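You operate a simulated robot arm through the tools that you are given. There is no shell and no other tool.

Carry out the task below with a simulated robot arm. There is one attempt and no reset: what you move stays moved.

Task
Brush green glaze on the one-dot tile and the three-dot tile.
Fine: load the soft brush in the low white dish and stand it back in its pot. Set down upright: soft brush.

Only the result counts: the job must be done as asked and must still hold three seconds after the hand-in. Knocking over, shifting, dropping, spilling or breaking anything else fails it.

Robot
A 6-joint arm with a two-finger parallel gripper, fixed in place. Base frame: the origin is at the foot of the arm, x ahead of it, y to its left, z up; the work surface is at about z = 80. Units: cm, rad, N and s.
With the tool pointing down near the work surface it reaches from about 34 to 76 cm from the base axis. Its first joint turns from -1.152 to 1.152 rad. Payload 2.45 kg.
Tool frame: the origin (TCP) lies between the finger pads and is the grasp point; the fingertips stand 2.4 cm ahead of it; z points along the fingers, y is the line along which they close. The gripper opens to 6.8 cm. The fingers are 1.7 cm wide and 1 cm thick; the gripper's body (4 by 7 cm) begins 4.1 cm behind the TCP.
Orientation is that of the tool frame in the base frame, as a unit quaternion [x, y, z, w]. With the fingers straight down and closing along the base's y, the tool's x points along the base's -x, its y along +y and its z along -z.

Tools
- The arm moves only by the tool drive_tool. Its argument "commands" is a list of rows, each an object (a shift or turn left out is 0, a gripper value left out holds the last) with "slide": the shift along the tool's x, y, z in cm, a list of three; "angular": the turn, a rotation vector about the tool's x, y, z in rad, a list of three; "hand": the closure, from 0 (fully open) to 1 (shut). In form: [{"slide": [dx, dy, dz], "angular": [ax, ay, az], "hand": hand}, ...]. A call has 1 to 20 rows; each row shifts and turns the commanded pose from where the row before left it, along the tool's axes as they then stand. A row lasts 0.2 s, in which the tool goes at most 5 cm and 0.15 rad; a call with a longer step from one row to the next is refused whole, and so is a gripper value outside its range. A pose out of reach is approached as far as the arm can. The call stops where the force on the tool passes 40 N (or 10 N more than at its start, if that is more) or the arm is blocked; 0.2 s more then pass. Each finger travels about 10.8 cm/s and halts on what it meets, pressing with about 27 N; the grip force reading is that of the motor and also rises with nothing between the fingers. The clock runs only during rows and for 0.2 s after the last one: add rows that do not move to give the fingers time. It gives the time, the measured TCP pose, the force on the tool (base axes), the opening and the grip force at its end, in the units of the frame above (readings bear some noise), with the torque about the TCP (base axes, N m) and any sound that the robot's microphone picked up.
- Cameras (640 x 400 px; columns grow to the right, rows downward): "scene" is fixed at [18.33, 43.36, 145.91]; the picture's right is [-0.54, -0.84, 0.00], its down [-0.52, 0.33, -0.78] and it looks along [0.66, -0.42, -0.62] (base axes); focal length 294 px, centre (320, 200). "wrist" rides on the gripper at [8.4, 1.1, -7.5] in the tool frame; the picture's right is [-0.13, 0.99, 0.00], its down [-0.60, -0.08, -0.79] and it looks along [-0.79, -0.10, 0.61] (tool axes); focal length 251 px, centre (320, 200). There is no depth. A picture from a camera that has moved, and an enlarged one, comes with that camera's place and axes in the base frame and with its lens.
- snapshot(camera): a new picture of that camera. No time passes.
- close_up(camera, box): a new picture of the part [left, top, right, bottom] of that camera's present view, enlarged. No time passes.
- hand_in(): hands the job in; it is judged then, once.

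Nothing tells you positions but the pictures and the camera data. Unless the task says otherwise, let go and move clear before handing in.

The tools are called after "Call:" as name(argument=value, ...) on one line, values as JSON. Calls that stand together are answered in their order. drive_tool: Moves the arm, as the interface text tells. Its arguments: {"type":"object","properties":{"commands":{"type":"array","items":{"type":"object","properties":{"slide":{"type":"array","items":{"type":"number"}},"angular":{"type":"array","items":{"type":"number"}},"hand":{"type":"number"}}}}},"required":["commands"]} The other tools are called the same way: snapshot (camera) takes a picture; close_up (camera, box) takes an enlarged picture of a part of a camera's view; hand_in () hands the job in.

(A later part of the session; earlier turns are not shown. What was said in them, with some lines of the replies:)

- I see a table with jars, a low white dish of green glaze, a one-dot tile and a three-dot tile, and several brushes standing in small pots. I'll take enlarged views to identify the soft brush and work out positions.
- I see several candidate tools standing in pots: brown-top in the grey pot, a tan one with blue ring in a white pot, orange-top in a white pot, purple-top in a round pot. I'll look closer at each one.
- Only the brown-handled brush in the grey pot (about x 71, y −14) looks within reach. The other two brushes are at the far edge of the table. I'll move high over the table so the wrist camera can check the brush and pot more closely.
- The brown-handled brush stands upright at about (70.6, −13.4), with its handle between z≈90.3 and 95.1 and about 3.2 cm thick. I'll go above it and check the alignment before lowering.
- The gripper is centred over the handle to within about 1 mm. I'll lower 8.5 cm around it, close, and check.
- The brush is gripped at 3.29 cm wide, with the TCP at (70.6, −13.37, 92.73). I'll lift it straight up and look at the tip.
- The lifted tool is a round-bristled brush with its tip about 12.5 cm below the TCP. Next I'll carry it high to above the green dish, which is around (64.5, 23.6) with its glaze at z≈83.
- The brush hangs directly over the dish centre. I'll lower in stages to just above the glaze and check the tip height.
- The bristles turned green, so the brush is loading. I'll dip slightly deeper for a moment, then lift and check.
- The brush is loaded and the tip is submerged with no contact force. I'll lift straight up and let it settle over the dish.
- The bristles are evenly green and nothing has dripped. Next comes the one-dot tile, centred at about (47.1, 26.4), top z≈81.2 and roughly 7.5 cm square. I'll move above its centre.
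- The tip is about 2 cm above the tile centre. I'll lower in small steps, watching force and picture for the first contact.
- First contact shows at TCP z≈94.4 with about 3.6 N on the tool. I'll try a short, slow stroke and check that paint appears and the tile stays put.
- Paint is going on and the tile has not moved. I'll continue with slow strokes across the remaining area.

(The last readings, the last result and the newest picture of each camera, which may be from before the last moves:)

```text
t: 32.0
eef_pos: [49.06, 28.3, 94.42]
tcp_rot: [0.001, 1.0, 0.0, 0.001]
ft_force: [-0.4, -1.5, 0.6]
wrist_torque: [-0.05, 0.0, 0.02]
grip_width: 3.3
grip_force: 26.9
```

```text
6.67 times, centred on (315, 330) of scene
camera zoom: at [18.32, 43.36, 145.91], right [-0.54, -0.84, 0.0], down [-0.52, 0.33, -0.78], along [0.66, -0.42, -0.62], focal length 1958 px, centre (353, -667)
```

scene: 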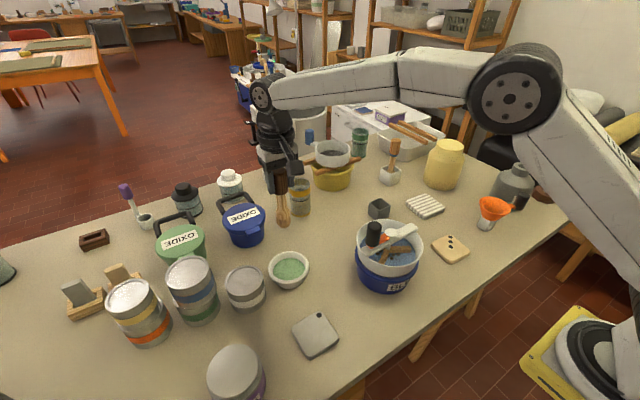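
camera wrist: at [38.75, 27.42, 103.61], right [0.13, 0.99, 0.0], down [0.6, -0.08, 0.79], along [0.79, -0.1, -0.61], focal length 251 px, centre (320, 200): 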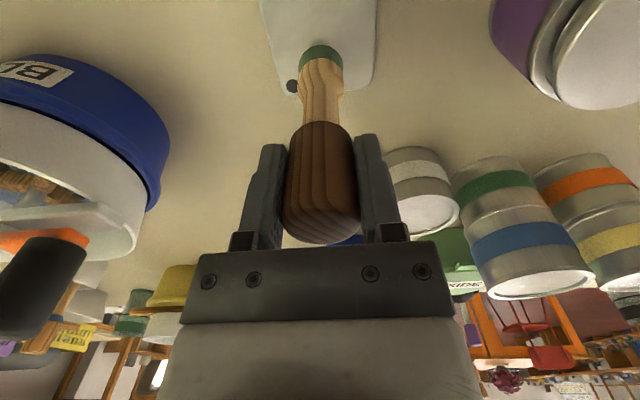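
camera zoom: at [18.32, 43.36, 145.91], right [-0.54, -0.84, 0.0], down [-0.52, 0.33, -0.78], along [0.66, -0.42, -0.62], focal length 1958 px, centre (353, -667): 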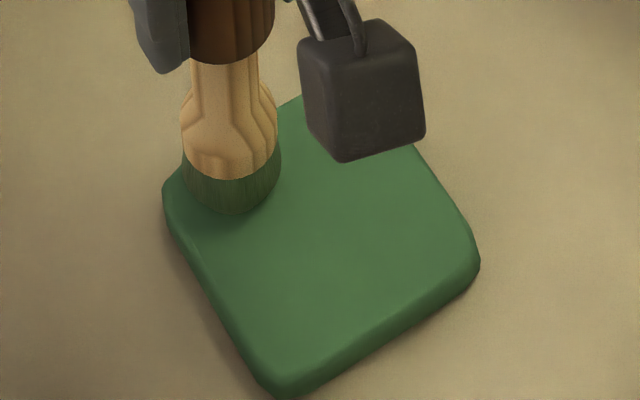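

The one-dot tile is fully green and hasn't moved. I'll lift straight up and return to the dish to reload for the second tile.

Call:
drive_tool(commands=[{"slide": [0, 0, -0.4], "hand": 1}, {"slide": [0, 0, -1]}, {"slide": [0, 0, -2]}, {"slide": [0, 0, -2]}, {"slide": [0, 0, -2]}, {"slide": [0, 0, -1.6]}, {"slide": [-1.5, -0.46, 0]}, {"slide": [-2.5, -0.77, 0]}, {"slide": [-2.5, -0.77, 0]}, {"slide": [-2.5, -0.77, 0]}, {"slide": [-2.5, -0.77, 0]}, {"slide": [-2.5, -0.77, 0]}, {"slide": [-1.45, -0.46, 0]}, {"slide": [0, 0, 0]}, {"slide": [0, 0, 0]}])

Call:
snapshot(camera="scene")

Call:
close_up(camera="scene", box=[285, 300, 345, 360])

Call:
close_up(camera="scene", box=[230, 210, 350, 300])

```text
t: 35.2
eef_pos: [64.46, 23.45, 103.43]
tcp_rot: [0.0, 1.0, 0.0, 0.001]
ft_force: [0.2, -0.4, -1.3]
wrist_torque: [0.01, 0.01, 0.01]
grip_width: 3.32
grip_force: 26.9
```

```text
taken
```

scene: 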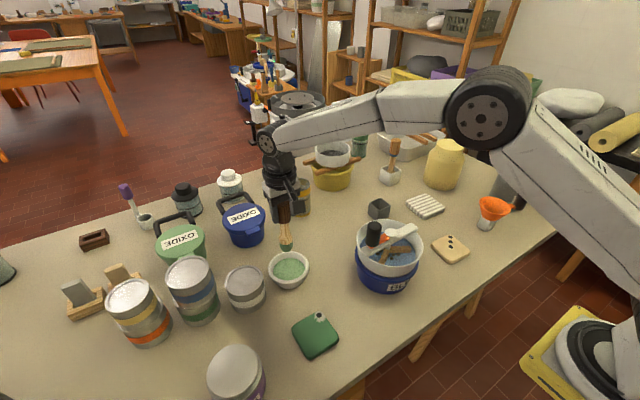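

```text
6.67 times, centred on (315, 330) of scene
camera zoom: at [18.33, 43.36, 145.91], right [-0.54, -0.84, 0.0], down [-0.52, 0.33, -0.78], along [0.66, -0.42, -0.62], focal length 1958 px, centre (353, -667)
```

zoom: 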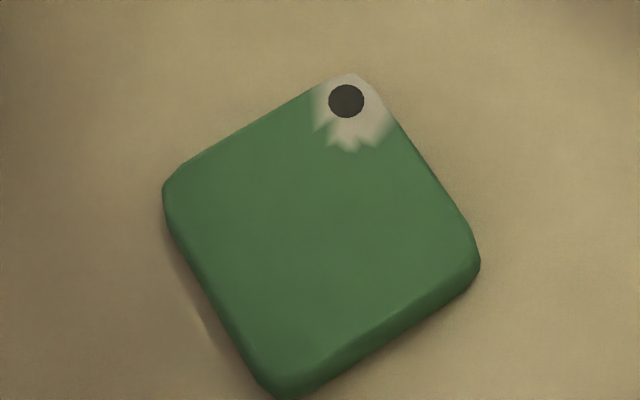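

```text
4.44 times, centred on (290, 255) of scene
camera zoom: at [18.33, 43.36, 145.91], right [-0.54, -0.84, 0.0], down [-0.52, 0.33, -0.78], along [0.66, -0.42, -0.62], focal length 1305 px, centre (453, -44)
```

zoom: 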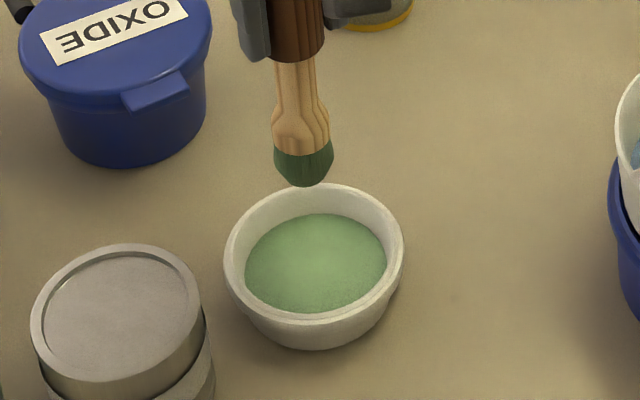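

One corner of the tile, by the dot, is still bare. I'll reload the brush, then finish that corner before going on to the three-dot tile.

Call:
drive_tool(commands=[{"slide": [0, 0, 1.5], "hand": 1}, {"slide": [0, 0, 2]}, {"slide": [0, 0, 2]}, {"slide": [0, 0, 1.5]}, {"slide": [0, 0, 1]}, {"slide": [0, 0, 0.6]}, {"slide": [0, 0, 0.4]}, {"slide": [0, 0, 0]}, {"slide": [0, 0, 0]}, {"slide": [0, 0, 0]}, {"slide": [0, 0, 0]}])

Call:
close_up(camera="scene", box=[240, 220, 340, 300])

```text
t: 37.6
eef_pos: [64.66, 23.5, 94.49]
tcp_rot: [0.001, 1.0, 0.0, 0.001]
ft_force: [-0.1, -0.8, -0.6]
wrist_torque: [0.0, 0.02, -0.02]
grip_width: 3.31
grip_force: 27.0
```

```text
5.00 times, centred on (290, 260) of scene
camera zoom: at [18.33, 43.36, 145.91], right [-0.54, -0.84, 0.0], down [-0.52, 0.33, -0.78], along [0.66, -0.42, -0.62], focal length 1468 px, centre (470, -100)
```

zoom: 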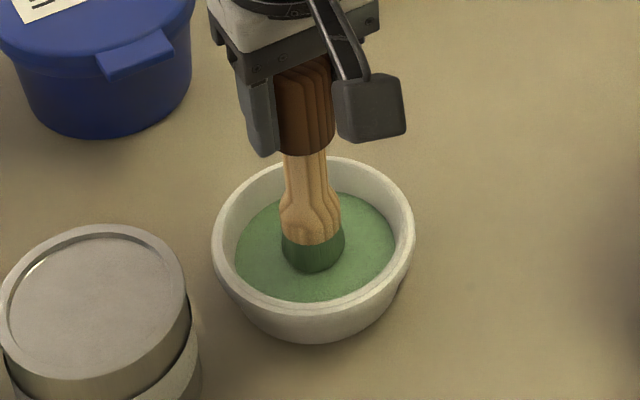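

Call:
drive_tool(commands=[{"slide": [0, 0, -0.5], "hand": 1}, {"slide": [0, 0, -1]}, {"slide": [0, 0, -1.5]}, {"slide": [0, 0, -2]}, {"slide": [0, 0, -2]}, {"slide": [0, 0, -2]}, {"slide": [0, 0, 0]}, {"slide": [0, 0, 0]}, {"slide": [0, 0, 0]}, {"slide": [1.57, 0.1, 0]}, {"slide": [2.4, 0.2, 0]}, {"slide": [2.4, 0.2, 0]}, {"slide": [2.4, 0.2, 0]}, {"slide": [2.4, 0.2, 0]}, {"slide": [2.4, 0.1, 0]}, {"slide": [2.4, 0.1, 0]}, {"slide": [0, 0, 2.5]}, {"slide": [0, 0, 2.5]}, {"slide": [0, 0, 2]}, {"slide": [0, 0, 0]}])

Call:
close_up(camera="scene", box=[285, 290, 345, 360])

```text
t: 41.8
eef_pos: [48.6, 24.59, 96.46]
tcp_rot: [0.0, 1.0, 0.0, 0.001]
ft_force: [0.4, -0.3, -0.6]
wrist_torque: [0.02, -0.03, 0.01]
grip_width: 3.32
grip_force: 27.1
```

```text
5.71 times, centred on (315, 325) of scene
camera zoom: at [18.33, 43.36, 145.91], right [-0.54, -0.84, 0.0], down [-0.52, 0.33, -0.78], along [0.66, -0.42, -0.62], focal length 1678 px, centre (349, -514)
```

zoom: 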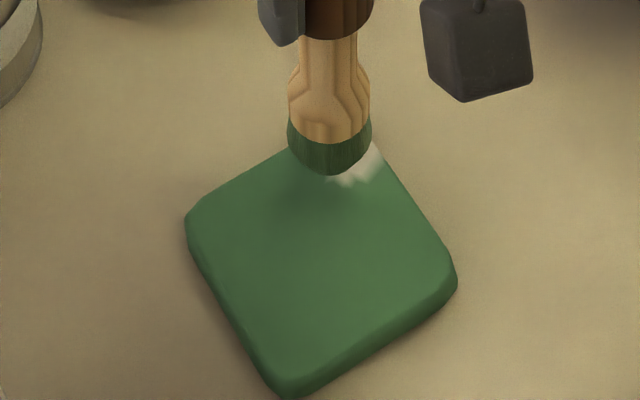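

Call:
drive_tool(commands=[{"slide": [0, 0, 0.6], "hand": 1}, {"slide": [0, 0, 0.6]}, {"slide": [0, 0, 0.4]}, {"slide": [0, 0, 0.2]}, {"slide": [0, 0, 0.15]}, {"slide": [0, 0, 0]}, {"slide": [0, 0, 0]}, {"slide": [-0.3, -0.2, 0]}, {"slide": [-0.3, -0.2, 0]}, {"slide": [-0.2, -0.2, 0]}, {"slide": [0, 0, 0]}])

Call:
close_up(camera="scene", box=[285, 290, 345, 360])

```text
t: 44.2
eef_pos: [49.43, 24.05, 94.42]
tcp_rot: [0.0, 1.0, 0.0, 0.001]
ft_force: [-0.1, -0.6, 0.3]
wrist_torque: [-0.01, -0.01, 0.02]
grip_width: 3.31
grip_force: 26.4
```

```text
5.71 times, centred on (315, 325) of scene
camera zoom: at [18.33, 43.36, 145.91], right [-0.54, -0.84, 0.0], down [-0.52, 0.33, -0.78], along [0.66, -0.42, -0.62], focal length 1678 px, centre (349, -514)
```

zoom: 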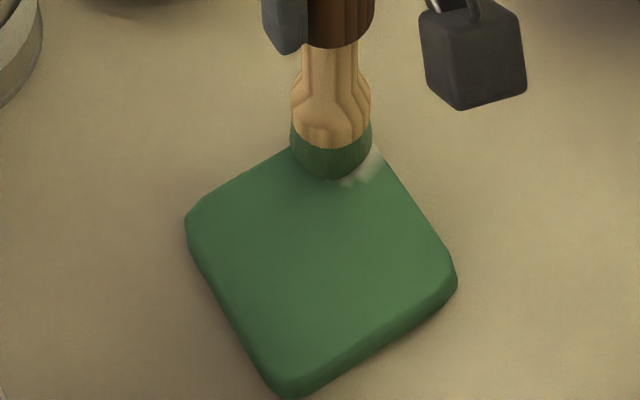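

Call:
drive_tool(commands=[{"slide": [0, -0.2, 0.08], "hand": 1}, {"slide": [0, -0.2, 0]}, {"slide": [0, -0.2, 0]}, {"slide": [0.3, 0, 0]}, {"slide": [0.3, 0, 0]}, {"slide": [0.3, 0, 0]}, {"slide": [0.3, 0, 0]}, {"slide": [0.3, 0, 0]}, {"slide": [-0.3, 0, 0]}, {"slide": [-0.3, 0, 0]}, {"slide": [-0.3, 0, 0]}, {"slide": [-0.3, 0, 0]}, {"slide": [-0.3, 0, 0]}, {"slide": [-0.2, 0, 0]}, {"slide": [0, 0, 0]}])

Call:
close_up(camera="scene", box=[285, 290, 345, 360])

```text
t: 47.4
eef_pos: [49.64, 23.46, 94.37]
tcp_rot: [0.0, 1.0, 0.0, 0.0]
ft_force: [-0.6, -1.2, 4.8]
wrist_torque: [-0.1, 0.15, -0.02]
grip_width: 3.31
grip_force: 26.7
```

```text
5.71 times, centred on (315, 325) of scene
camera zoom: at [18.32, 43.36, 145.91], right [-0.54, -0.84, 0.0], down [-0.52, 0.33, -0.78], along [0.66, -0.42, -0.62], focal length 1678 px, centre (349, -514)
```

zoom: 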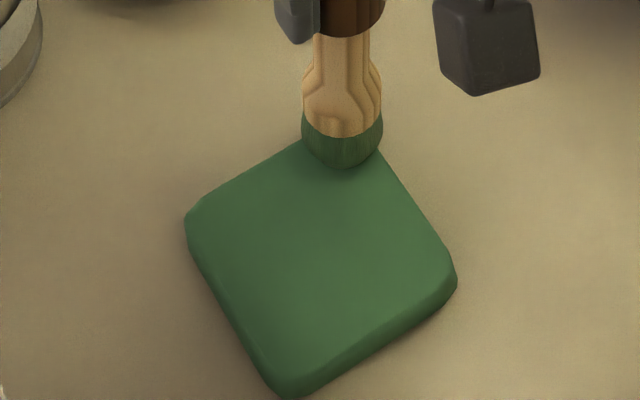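

The corner looks covered. I'll lift clear and check the tile.

Call:
drive_tool(commands=[{"slide": [0, 0, -0.3], "hand": 1}, {"slide": [0, 0, -0.7]}, {"slide": [0, 0, -2]}, {"slide": [0, 0, -2]}, {"slide": [0, 0, -2]}, {"slide": [0, 0, -2]}, {"slide": [-2, 0, 0]}, {"slide": [-2, 0, 0]}, {"slide": [-2, 0, 0]}, {"slide": [-2, 0, 0]}, {"slide": [0, 0, 0]}])

Call:
close_up(camera="scene", box=[285, 300, 345, 360])

Call:
snapshot(camera="scene")

```text
t: 49.8
eef_pos: [57.62, 23.48, 103.3]
tcp_rot: [0.0, 1.0, 0.0, 0.001]
ft_force: [0.2, 0.2, -1.4]
wrist_torque: [0.03, -0.02, 0.05]
grip_width: 3.32
grip_force: 27.3
```

```text
6.67 times, centred on (315, 330) of scene
camera zoom: at [18.33, 43.36, 145.91], right [-0.54, -0.84, 0.0], down [-0.52, 0.33, -0.78], along [0.66, -0.42, -0.62], focal length 1958 px, centre (353, -667)
```

zoom: 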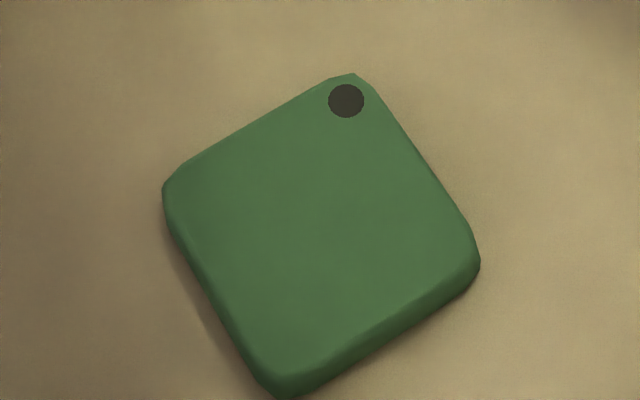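

```text
taken
```

scene: 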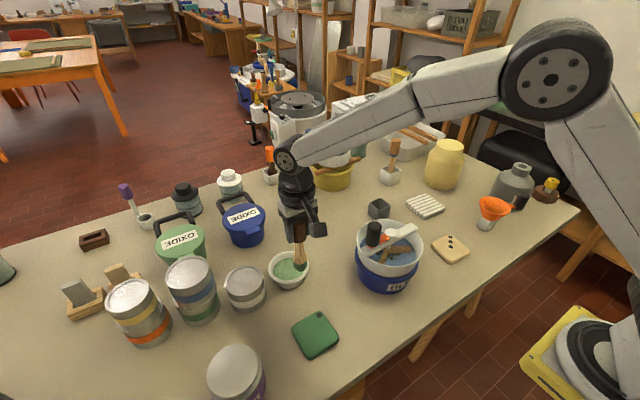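

The one-dot tile is now completely green. I'll reload in the dish for the three-dot tile.

Call:
drive_tool(commands=[{"slide": [-2.3, 0.05, 0], "hand": 1}, {"slide": [-2.3, 0.05, 0]}, {"slide": [-2.37, 0, 0]}, {"slide": [0, 0, 0]}, {"slide": [0, 0, 2]}, {"slide": [0, 0, 2]}, {"slide": [0, 0, 2]}, {"slide": [0, 0, 1.4]}, {"slide": [0, 0, 1]}, {"slide": [0, 0, 0.6]}, {"slide": [0, 0, 0]}, {"slide": [0, 0, 0]}, {"slide": [0, 0, 0]}, {"slide": [0, 0, 0]}])

Call:
close_up(camera="scene", box=[240, 220, 340, 300])

Call:
close_up(camera="scene", box=[410, 210, 490, 280])

```text
t: 52.8
eef_pos: [64.53, 23.51, 94.51]
tcp_rot: [0.0, 1.0, 0.0, 0.001]
ft_force: [-0.7, -0.4, -0.1]
wrist_torque: [0.0, -0.01, -0.02]
grip_width: 3.31
grip_force: 26.7
```

```text
5.00 times, centred on (290, 260) of scene
camera zoom: at [18.33, 43.36, 145.91], right [-0.54, -0.84, 0.0], down [-0.52, 0.33, -0.78], along [0.66, -0.42, -0.62], focal length 1468 px, centre (470, -100)
```

zoom: 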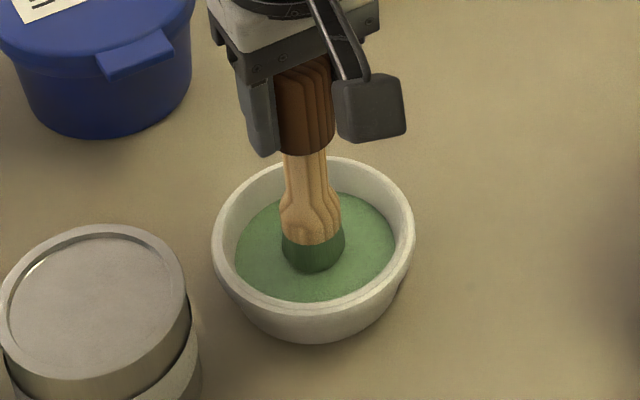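

```text
5.71 times, centred on (450, 245) of scene
camera zoom: at [18.33, 43.36, 145.91], right [-0.54, -0.84, 0.0], down [-0.52, 0.33, -0.78], along [0.66, -0.42, -0.62], focal length 1678 px, centre (-423, -57)
```

zoom: 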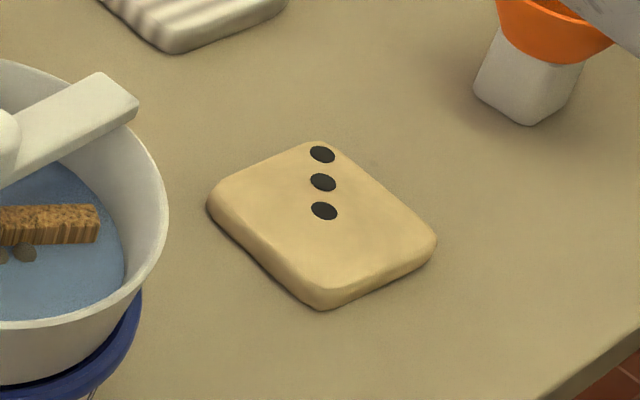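

The brush is reloaded. I'll lift it high, check it, and then take a route between the sieve and the small pot over to the three-dot tile at about (47.5, −20.6).

Call:
drive_tool(commands=[{"slide": [0, 0, -0.5], "hand": 1}, {"slide": [0, 0, -1]}, {"slide": [0, 0, -1.5]}, {"slide": [0, 0, -1.5]}, {"slide": [0, 0, -1.5]}, {"slide": [0, 0, 0]}, {"slide": [0, 0, 0]}, {"slide": [0, 0, 0]}, {"slide": [0, 0, -2.5]}, {"slide": [0, 0, -3]}, {"slide": [0, 0, -3]}, {"slide": [0, 0, -3]}, {"slide": [0, 0, 0]}])

Call:
drive_tool(commands=[{"slide": [0, -1.5, 0], "hand": 1}, {"slide": [0, -2.8, 0]}, {"slide": [0, -2.8, 0]}, {"slide": [0, -2.8, 0]}, {"slide": [0, -2.8, 0]}, {"slide": [0, -2.8, 0]}, {"slide": [0, -2.8, 0]}, {"slide": [0, -2.8, 0]}, {"slide": [0, -2.8, 0]}, {"slide": [0, -2.8, 0]}, {"slide": [0, -1.8, 0]}, {"slide": [1.5, -1.4, 0]}, {"slide": [2, -2, 0]}, {"slide": [2.4, -2.1, 0]}, {"slide": [2.4, -2.1, 0]}, {"slide": [2.4, -2.1, 0]}, {"slide": [2.4, -2.1, 0]}, {"slide": [2.2, -1.8, 0]}, {"slide": [1.77, -1.2, 0]}, {"slide": [0, 0, 0]}])

Call:
snapshot(camera="wrist")

Call:
snapshot(camera="scene")

```text
t: 55.6
eef_pos: [64.38, 23.5, 112.04]
tcp_rot: [0.0, 1.0, 0.0, 0.0]
ft_force: [0.1, -0.1, -0.9]
wrist_torque: [0.03, 0.01, 0.01]
grip_width: 3.29
grip_force: 26.5
```

```text
t: 59.8
eef_pos: [47.38, -19.72, 111.88]
tcp_rot: [0.0, 1.0, -0.001, 0.0]
ft_force: [-0.5, -0.4, -0.9]
wrist_torque: [0.01, 0.05, 0.03]
grip_width: 3.3
grip_force: 27.1
```

```text
taken
camera wrist: at [38.99, -18.59, 119.51], right [0.13, 0.99, 0.0], down [0.6, -0.08, 0.79], along [0.79, -0.1, -0.61], focal length 251 px, centre (320, 200)
```

wrist: 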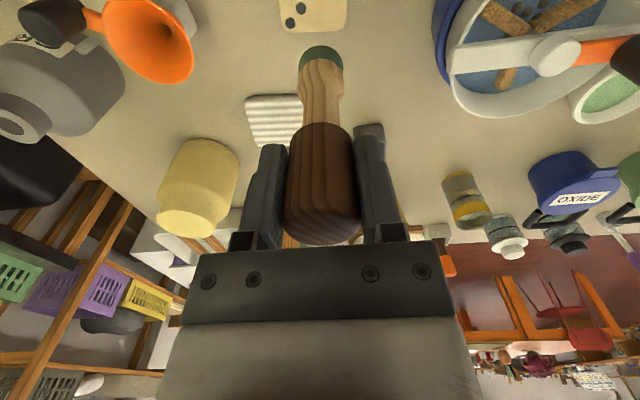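

```text
taken
```

scene: 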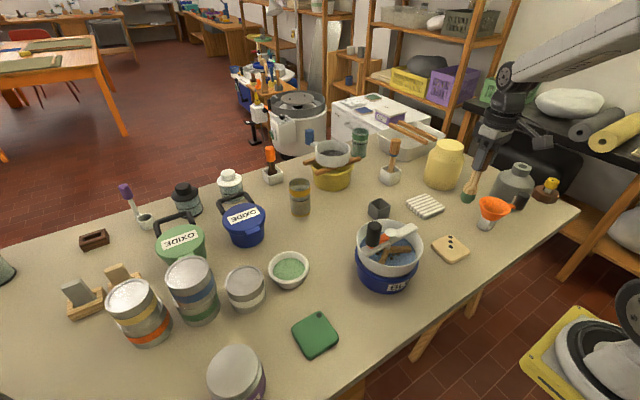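

The brush is nearly over the three-dot tile, which the wrist view puts at about (47.6, −20.75). I'll fine-adjust and descend to just above it.

Call:
drive_tool(commands=[{"slide": [0, -0.9, 0], "hand": 1}, {"slide": [0, 0, 2]}, {"slide": [0, 0, 2.5]}, {"slide": [0, 0, 2.5]}, {"slide": [0, 0, 2.5]}, {"slide": [0, 0, 2.5]}, {"slide": [0, 0, 2]}, {"slide": [0, 0, 1]}, {"slide": [0, 0, 0]}, {"slide": [0, 0, 0]}])

Call:
close_up(camera="scene", box=[410, 210, 490, 280])

Call:
snapshot(camera="wrist")

```text
t: 62.0
eef_pos: [47.51, -20.48, 96.91]
tcp_rot: [0.0, 1.0, 0.0, 0.0]
ft_force: [-0.2, 0.7, -0.3]
wrist_torque: [-0.02, -0.03, 0.0]
grip_width: 3.28
grip_force: 27.0
```

```text
5.71 times, centred on (450, 245) of scene
camera zoom: at [18.33, 43.36, 145.91], right [-0.54, -0.84, 0.0], down [-0.52, 0.33, -0.78], along [0.66, -0.42, -0.62], focal length 1678 px, centre (-423, -57)
```

zoom: 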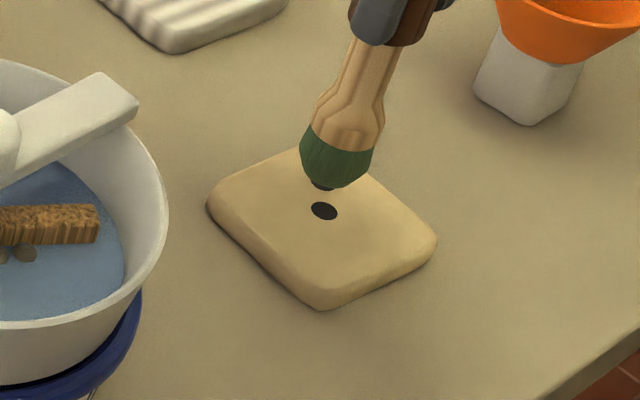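

```text
taken
camera wrist: at [39.2, -19.46, 104.53], right [0.13, 0.99, 0.0], down [0.6, -0.08, 0.79], along [0.79, -0.1, -0.61], focal length 251 px, centre (320, 200)
```

wrist: 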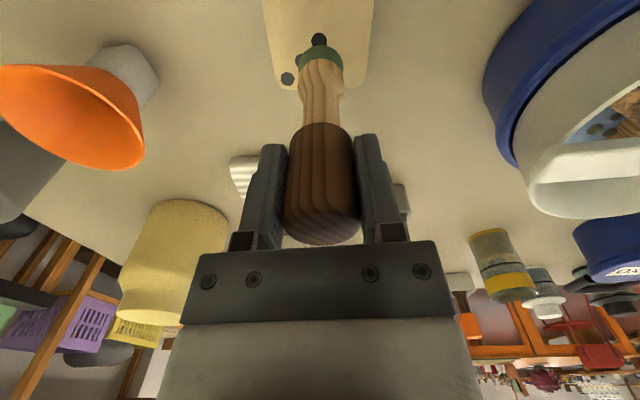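

Call:
drive_tool(commands=[{"slide": [0, 0, 0.7], "hand": 1}, {"slide": [0, 0, 0.6]}, {"slide": [0, 0, 0.5]}, {"slide": [0, 0, 0.2]}, {"slide": [0, 0, 0]}, {"slide": [0, 0, 0]}])

Call:
close_up(camera="scene", box=[410, 210, 490, 280])

```text
t: 63.4
eef_pos: [47.47, -20.6, 95.04]
tcp_rot: [0.0, 1.0, 0.0, 0.001]
ft_force: [-0.3, 0.3, -0.1]
wrist_torque: [0.02, 0.01, 0.02]
grip_width: 3.3
grip_force: 27.2
```

```text
5.71 times, centred on (450, 245) of scene
camera zoom: at [18.33, 43.36, 145.91], right [-0.54, -0.84, 0.0], down [-0.52, 0.33, -0.78], along [0.66, -0.42, -0.62], focal length 1678 px, centre (-423, -57)
```

zoom: 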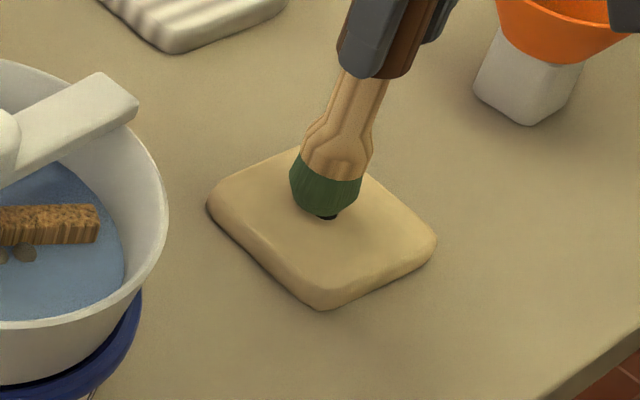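

Call:
drive_tool(commands=[{"slide": [0, 0, 0.2], "hand": 1}, {"slide": [0, 0, 0.1]}, {"slide": [0, 0, 0.1]}, {"slide": [0, 0, 0]}, {"slide": [0, 0, 0]}])

Call:
close_up(camera="scene", box=[410, 210, 490, 280])

```text
t: 64.6
eef_pos: [47.51, -20.56, 94.5]
tcp_rot: [0.0, 1.0, 0.0, 0.0]
ft_force: [0.4, -0.1, -0.6]
wrist_torque: [-0.01, 0.02, 0.0]
grip_width: 3.29
grip_force: 27.2
```

```text
5.71 times, centred on (450, 245) of scene
camera zoom: at [18.33, 43.36, 145.91], right [-0.54, -0.84, 0.0], down [-0.52, 0.33, -0.78], along [0.66, -0.42, -0.62], focal length 1678 px, centre (-423, -57)
```

zoom: 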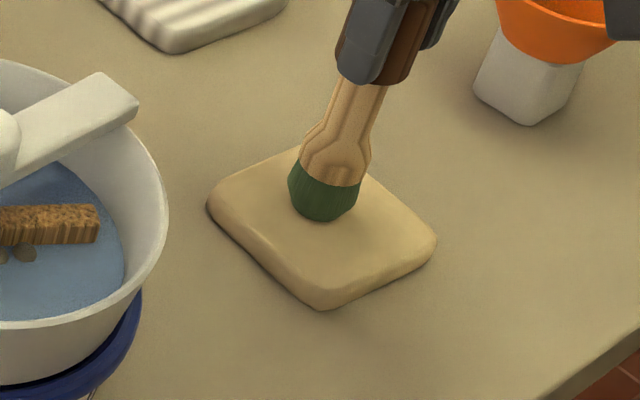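

Almost touching; one more small step.

Call:
drive_tool(commands=[{"slide": [0, 0, 0.1], "hand": 1}, {"slide": [0, 0, 0]}, {"slide": [0, 0, 0]}])

```text
t: 65.4
eef_pos: [47.51, -20.62, 94.38]
tcp_rot: [0.0, 1.0, 0.001, 0.001]
ft_force: [-1.8, 1.6, 7.6]
wrist_torque: [0.22, 0.13, 0.02]
grip_width: 3.29
grip_force: 27.2
```

Contact is confirmed at about 7 N, so I'll ease off slightly and make slow strokes around the tile.

Call:
drive_tool(commands=[{"slide": [0.3, 0.3, -0.04], "hand": 1}, {"slide": [0.4, 0.4, 0]}, {"slide": [0.4, 0.4, 0]}, {"slide": [0.4, 0.4, 0]}, {"slide": [0.2, 0.2, 0]}, {"slide": [-0.4, 0, 0]}, {"slide": [-0.4, 0, 0]}, {"slide": [-0.4, 0, 0]}, {"slide": [-0.4, 0, 0]}, {"slide": [-0.4, 0, 0]}, {"slide": [-0.4, 0, 0]}, {"slide": [-0.4, 0, 0]}, {"slide": [-0.4, 0, 0]}, {"slide": [-0.2, 0, 0]}, {"slide": [0, 0, 0]}])

Call:
close_up(camera="scene", box=[410, 210, 490, 280])

```text
t: 68.6
eef_pos: [49.26, -18.92, 94.49]
tcp_rot: [0.001, 1.0, -0.001, 0.0]
ft_force: [-0.5, 0.0, -0.6]
wrist_torque: [0.0, 0.06, 0.0]
grip_width: 3.31
grip_force: 26.8
```

```text
5.71 times, centred on (450, 245) of scene
camera zoom: at [18.33, 43.36, 145.91], right [-0.54, -0.84, 0.0], down [-0.52, 0.33, -0.78], along [0.66, -0.42, -0.62], focal length 1678 px, centre (-423, -57)
```

zoom: 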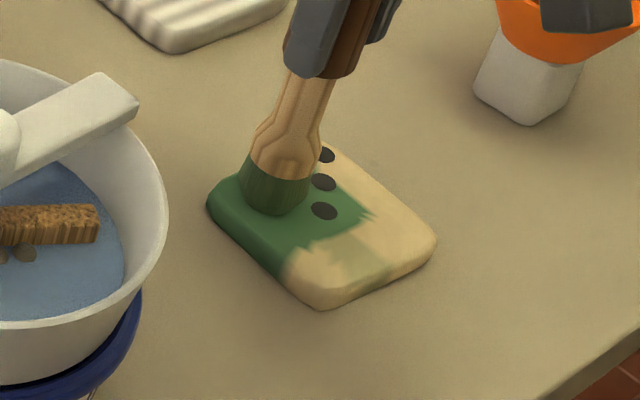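

Paint is covering the +y half and the tile hasn't moved. I'll continue with the other half.

Call:
drive_tool(commands=[{"slide": [0, -0.4, 0.04], "hand": 1}, {"slide": [0, -0.4, 0]}, {"slide": [0, -0.4, 0]}, {"slide": [0, -0.4, 0]}, {"slide": [0, -0.4, 0]}, {"slide": [0, -0.4, 0]}, {"slide": [0, -0.4, 0]}, {"slide": [0, -0.4, 0]}, {"slide": [0, -0.4, 0]}, {"slide": [0.4, 0, 0]}, {"slide": [0.4, 0, 0]}, {"slide": [0.4, 0, 0]}, {"slide": [0.4, 0, 0]}, {"slide": [0.4, 0, 0]}, {"slide": [0.4, 0, 0]}, {"slide": [0.4, 0, 0]}, {"slide": [0.4, 0, 0]}, {"slide": [0.4, 0, 0]}, {"slide": [0, 0, 0]}])

Call:
close_up(camera="scene", box=[410, 210, 490, 280])

```text
t: 72.6
eef_pos: [45.58, -22.57, 94.38]
tcp_rot: [0.0, 1.0, 0.0, 0.001]
ft_force: [-0.7, -0.6, 0.8]
wrist_torque: [0.07, -0.05, 0.01]
grip_width: 3.31
grip_force: 26.8
```

```text
5.71 times, centred on (450, 245) of scene
camera zoom: at [18.33, 43.36, 145.91], right [-0.54, -0.84, 0.0], down [-0.52, 0.33, -0.78], along [0.66, -0.42, -0.62], focal length 1678 px, centre (-423, -57)
```

zoom: 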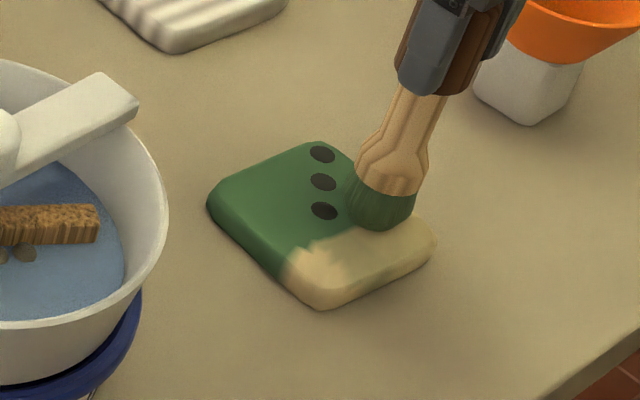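

Only the strip on the tile's near edge remains. I'll stroke along it.

Call:
drive_tool(commands=[{"slide": [0.3, 0, 0.03], "hand": 1}, {"slide": [0.2, 0.2, 0]}, {"slide": [0, 0.4, 0]}, {"slide": [0, 0.4, 0]}, {"slide": [0, 0.4, 0]}, {"slide": [0, 0.4, 0]}, {"slide": [0, 0.4, 0]}, {"slide": [0, 0.4, 0]}, {"slide": [0, 0.4, 0]}, {"slide": [0, 0.4, 0]}, {"slide": [0, 0.4, 0]}, {"slide": [0, 0, 0]}])

Call:
close_up(camera="scene", box=[410, 210, 490, 280])

```text
t: 75.2
eef_pos: [45.16, -18.87, 94.33]
tcp_rot: [-0.001, 1.0, 0.0, 0.002]
ft_force: [0.8, -3.7, 5.7]
wrist_torque: [-0.37, -0.07, -0.03]
grip_width: 3.3
grip_force: 26.8
```

```text
5.71 times, centred on (450, 245) of scene
camera zoom: at [18.32, 43.36, 145.91], right [-0.54, -0.84, 0.0], down [-0.52, 0.33, -0.78], along [0.66, -0.42, -0.62], focal length 1678 px, centre (-423, -57)
```

zoom: 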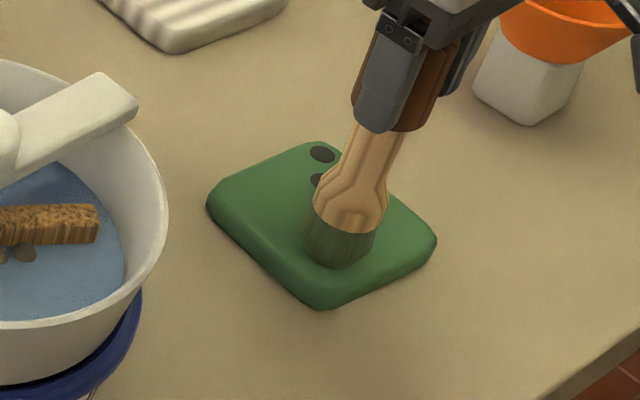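

The tile looks fully green. I'll lift straight up and inspect it.

Call:
drive_tool(commands=[{"slide": [0, 0, -0.2], "hand": 1}, {"slide": [0, 0, -0.5]}, {"slide": [0, 0, -1.5]}, {"slide": [0, 0, -2.5]}, {"slide": [0, 0, -3]}, {"slide": [0, 0, -3]}, {"slide": [0, 0, -3.3]}, {"slide": [0, 0, -3.5]}, {"slide": [0, 0, 0]}])

Call:
close_up(camera="scene", box=[410, 210, 490, 280])

Call:
snapshot(camera="scene")

Call:
snapshot(camera="wrist")

```text
t: 77.2
eef_pos: [45.19, -18.67, 111.82]
tcp_rot: [0.0, 1.0, 0.0, 0.001]
ft_force: [-0.3, 0.4, -0.9]
wrist_torque: [0.04, 0.01, -0.01]
grip_width: 3.3
grip_force: 26.9
```

```text
5.71 times, centred on (450, 245) of scene
camera zoom: at [18.33, 43.36, 145.91], right [-0.54, -0.84, 0.0], down [-0.52, 0.33, -0.78], along [0.66, -0.42, -0.62], focal length 1678 px, centre (-423, -57)
```

zoom: 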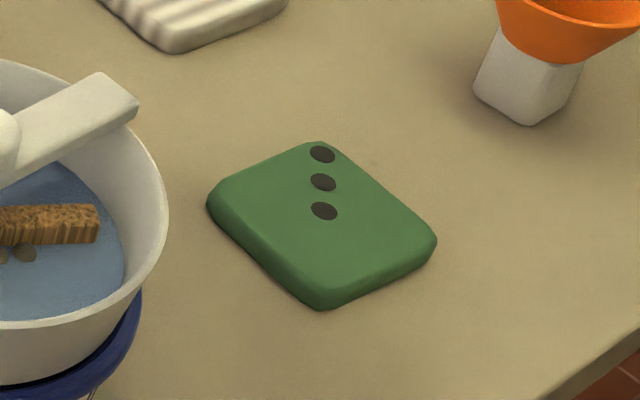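

```text
taken
```

scene: 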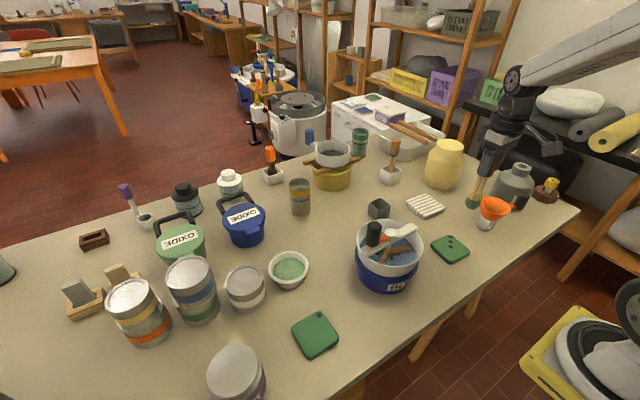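

```text
taken
camera wrist: at [36.84, -17.6, 119.45], right [0.13, 0.99, 0.0], down [0.6, -0.08, 0.79], along [0.79, -0.1, -0.61], focal length 251 px, centre (320, 200)
```

wrist: 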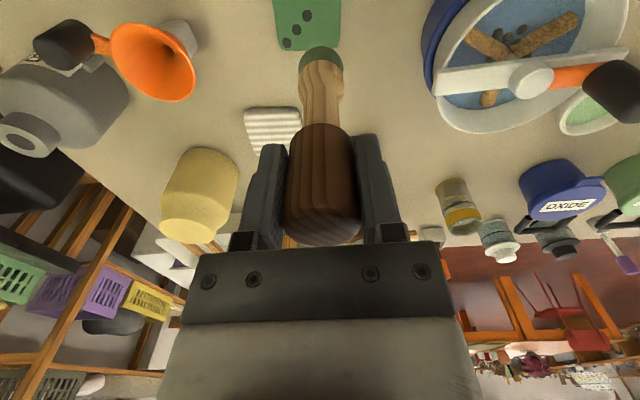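

Both tiles are fully green and unmoved. I'll carry the brush back above its grey pot, using the same pose I picked it up from.

Call:
drive_tool(commands=[{"slide": [-1.46, 0.32, 0], "hand": 1}, {"slide": [-2.4, 0.5, 0]}, {"slide": [-2.4, 0.5, 0]}, {"slide": [-2.4, 0.5, 0]}, {"slide": [-2.4, 0.5, 0]}, {"slide": [-2.4, 0.5, 0]}, {"slide": [-2.4, 0.5, 0]}, {"slide": [-2.4, 0.5, 0]}, {"slide": [-2.4, 0.5, 0]}, {"slide": [-2.4, 0.5, 0]}, {"slide": [-2.4, 0.5, 0]}, {"slide": [0, 0, 0]}, {"slide": [0, 0, 2.5]}, {"slide": [0, 0, 3]}, {"slide": [0, 0, 3]}, {"slide": [0, 0, 2.5]}, {"slide": [0, 0, 1.5]}, {"slide": [0, 0, 0.7]}, {"slide": [0, 0, 0]}, {"slide": [0, 0, 0]}])

Call:
close_up(camera="scene", box=[350, 165, 414, 225])

Call:
snapshot(camera="wrist")

```text
t: 81.4
eef_pos: [70.53, -13.42, 98.67]
tcp_rot: [0.0, 1.0, 0.0, 0.001]
ft_force: [0.3, 0.5, -0.5]
wrist_torque: [0.01, 0.0, 0.0]
grip_width: 3.3
grip_force: 27.1
```

```text
6.67 times, centred on (382, 195) of scene
camera zoom: at [18.33, 43.36, 145.91], right [-0.54, -0.84, 0.0], down [-0.52, 0.33, -0.78], along [0.66, -0.42, -0.62], focal length 1958 px, centre (-93, 233)
```

zoom: 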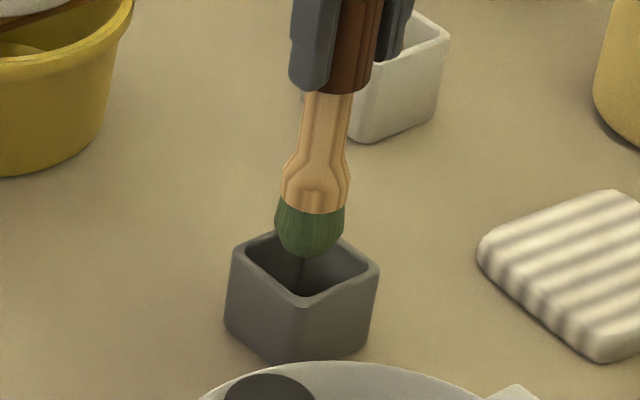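

```text
taken
camera wrist: at [62.19, -12.31, 106.3], right [0.13, 0.99, 0.0], down [0.6, -0.08, 0.79], along [0.79, -0.1, -0.61], focal length 251 px, centre (320, 200)
```

wrist: 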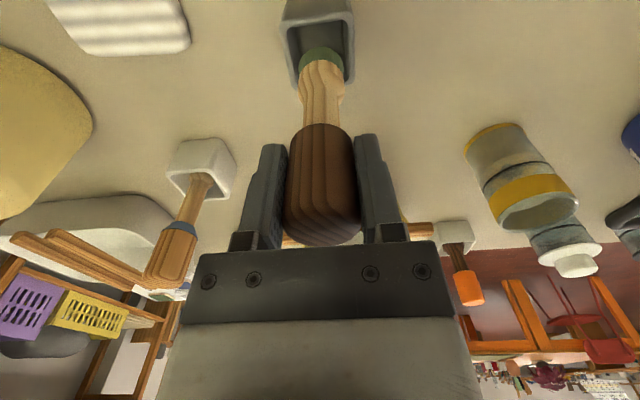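

The brush lines up with the pot opening. I'll lower it slowly into the pot.

Call:
drive_tool(commands=[{"slide": [0, 0, 1], "hand": 1}, {"slide": [0, 0, 1]}, {"slide": [0, 0, 1]}, {"slide": [0, 0, 1]}, {"slide": [0, 0, 0.8]}, {"slide": [0, 0, 0.5]}, {"slide": [0, 0, 0.3]}, {"slide": [0, 0, 0]}, {"slide": [0, 0, 0]}])

Call:
close_up(camera="scene", box=[350, 165, 414, 225])

Call:
snapshot(camera="wrist")

```text
t: 83.4
eef_pos: [70.57, -13.48, 93.09]
tcp_rot: [0.0, 1.0, 0.001, 0.0]
ft_force: [-0.2, 0.2, 0.3]
wrist_torque: [-0.01, 0.0, -0.01]
grip_width: 3.29
grip_force: 26.9
```

```text
6.67 times, centred on (382, 195) of scene
camera zoom: at [18.33, 43.36, 145.91], right [-0.54, -0.84, 0.0], down [-0.52, 0.33, -0.78], along [0.66, -0.42, -0.62], focal length 1958 px, centre (-93, 233)
```

zoom: 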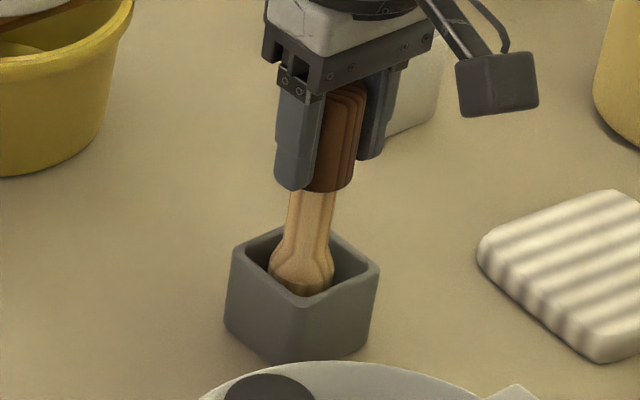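

```text
taken
camera wrist: at [62.23, -12.34, 100.68], right [0.13, 0.99, 0.0], down [0.6, -0.08, 0.79], along [0.79, -0.1, -0.61], focal length 251 px, centre (320, 200)
```

wrist: 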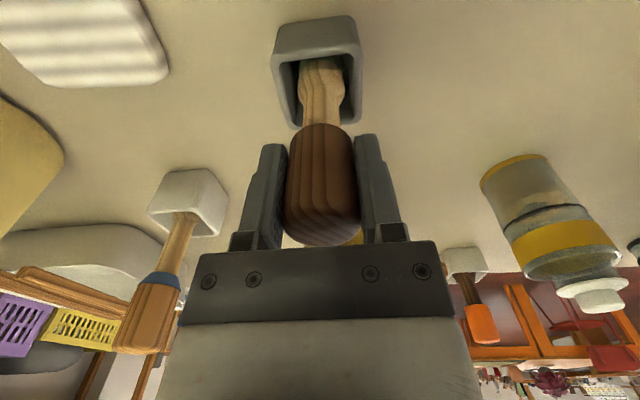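

Call:
drive_tool(commands=[{"slide": [0, 0, 0.1], "hand": 1}, {"slide": [0, 0, 0.1]}, {"slide": [0, 0, 0.06]}, {"slide": [0, 0, 0]}, {"slide": [0, 0, 0]}])

```text
t: 84.6
eef_pos: [70.52, -13.28, 92.85]
tcp_rot: [-0.001, 1.0, 0.0, 0.0]
ft_force: [-0.3, -0.1, -0.9]
wrist_torque: [-0.02, 0.01, 0.0]
grip_width: 3.31
grip_force: 26.6
```

Call:
drive_tool(commands=[{"slide": [0, 0, 0.04], "hand": 1}, {"slide": [0, 0, 0.04]}, {"slide": [0, 0, 0]}, {"slide": [0, 0, 0]}])

```text
t: 85.6
eef_pos: [70.66, -13.44, 92.74]
tcp_rot: [0.0, 1.0, -0.001, 0.001]
ft_force: [-0.1, 0.1, 1.3]
wrist_torque: [0.07, 0.02, 0.03]
grip_width: 3.32
grip_force: 27.0
```

The brush rests lightly on the pot floor at the pick-up height. I'll open gently and check that it stays standing.

Call:
drive_tool(commands=[{"hand": 0.52}, {"hand": 0.5}, {"hand": 0.46}, {"hand": 0.4}, {"hand": 0.3}, {"hand": 0.15}, {"hand": 0}, {"hand": 0}, {"hand": 0}])

Call:
close_up(camera="scene", box=[350, 165, 414, 225])

Call:
snapshot(camera="wrist")

```text
t: 87.6
eef_pos: [70.52, -13.41, 92.79]
tcp_rot: [0.0, 1.0, -0.001, 0.001]
ft_force: [0.1, -0.6, -0.7]
wrist_torque: [0.0, -0.04, 0.02]
grip_width: 6.81
grip_force: 0.1
```

```text
6.67 times, centred on (382, 195) of scene
camera zoom: at [18.33, 43.36, 145.91], right [-0.54, -0.84, 0.0], down [-0.52, 0.33, -0.78], along [0.66, -0.42, -0.62], focal length 1958 px, centre (-93, 233)
```

zoom: 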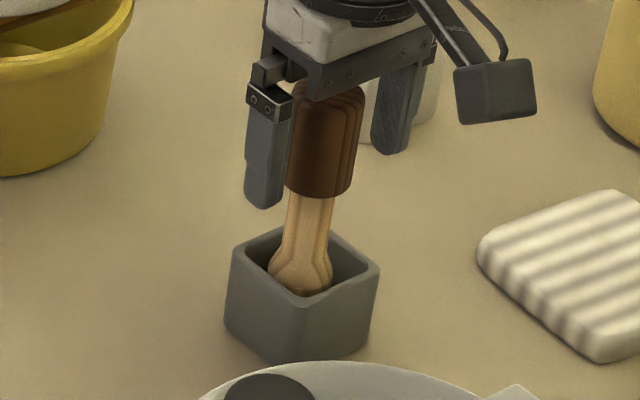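

```text
taken
camera wrist: at [62.23, -12.31, 100.34], right [0.13, 0.99, 0.0], down [0.6, -0.08, 0.79], along [0.79, -0.1, -0.61], focal length 251 px, centre (320, 200)
```

wrist: 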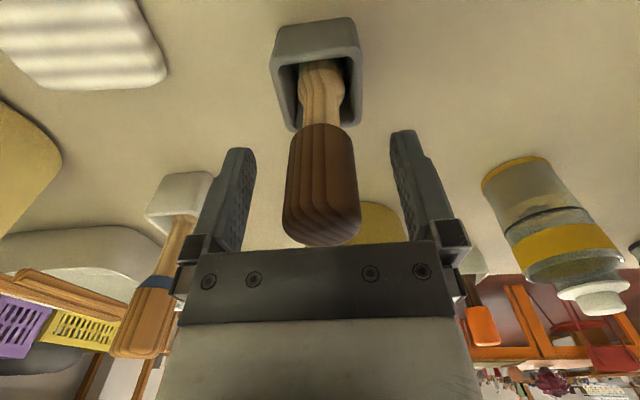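

The brush stands upright in its pot and the fingers are clear on both sides. I'll raise the gripper straight up and check everything one last time.

Call:
drive_tool(commands=[{"slide": [0, 0, -0.5], "hand": 0}, {"slide": [0, 0, -1]}, {"slide": [0, 0, -1.5]}, {"slide": [0, 0, -2]}, {"slide": [0, 0, -2.5]}, {"slide": [0, 0, -3]}, {"slide": [0, 0, -3]}, {"slide": [0, 0, -3]}, {"slide": [0, 0, -3]}, {"slide": [2.5, 0, 0]}, {"slide": [2.5, 0, 0]}, {"slide": [2.5, 0, 0]}, {"slide": [2.5, 0, 0]}, {"slide": [0, 0, 0]}, {"slide": [0, 0, 0]}])

Call:
snapshot(camera="scene")

Call:
close_up(camera="scene", box=[350, 165, 414, 225])

Call:
close_up(camera="scene", box=[285, 220, 485, 360])

```text
t: 90.8
eef_pos: [60.46, -13.39, 112.25]
tcp_rot: [-0.001, 1.0, 0.0, 0.001]
ft_force: [-0.2, -0.1, -0.4]
wrist_torque: [-0.01, 0.0, -0.02]
grip_width: 6.77
grip_force: 0.1
```

```text
taken
```

scene: 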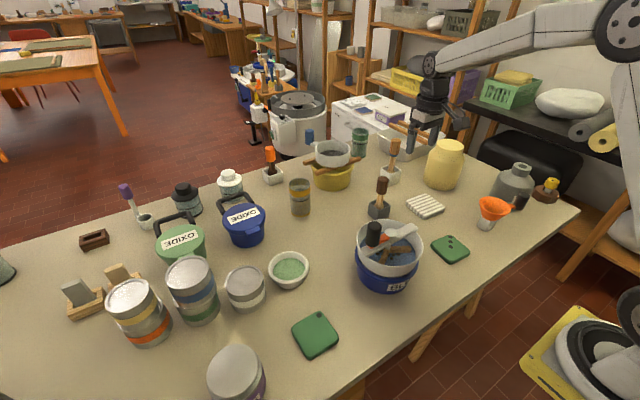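

```text
6.67 times, centred on (382, 195) of scene
camera zoom: at [18.33, 43.36, 145.91], right [-0.54, -0.84, 0.0], down [-0.52, 0.33, -0.78], along [0.66, -0.42, -0.62], focal length 1958 px, centre (-93, 233)
```

zoom: 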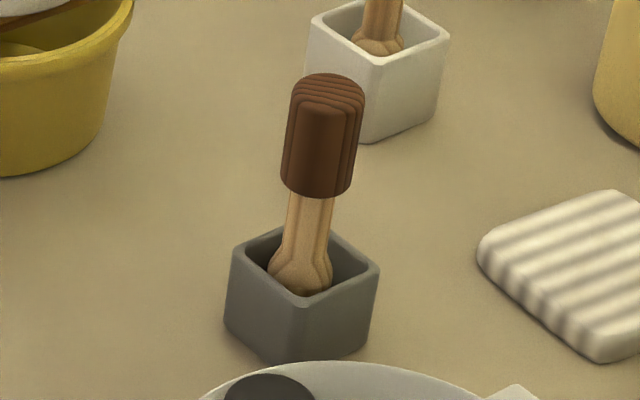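

```text
2.86 times, centred on (385, 290) of scene
camera zoom: at [18.33, 43.36, 145.91], right [-0.54, -0.84, 0.0], down [-0.52, 0.33, -0.78], along [0.66, -0.42, -0.62], focal length 839 px, centre (134, -57)
```

zoom: 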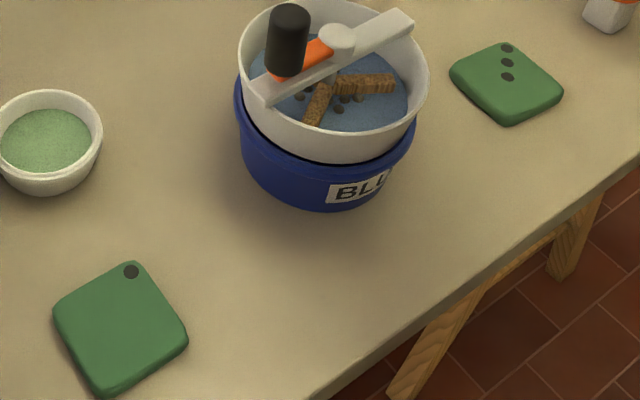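

Both tiles are fully glazed green, the brush is upright in its grey pot, and everything else is where it was. The gripper is open and clear, so I'm handing in.

Call:
hand_in()

```text
The job is handed in.
```

I brushed green glaze over the whole top of both the one-dot and the three-dot tile, and the soft brush is standing upright in its grey pot. I've handed the job in. In the final pictures neither tile had shifted, and nothing else looked moved or spilled.

- **Which brush:** nothing marked one as "soft", so I took the brown-handled one in the grey pot because it was the only brush in easy reach. The other two stood too far back on the table.
- **Loading:** I loaded the brush in the low white dish three times. The first two loads went on the one-dot tile, where the corner by the dot needed a second pass, and the third covered the three-dot tile.
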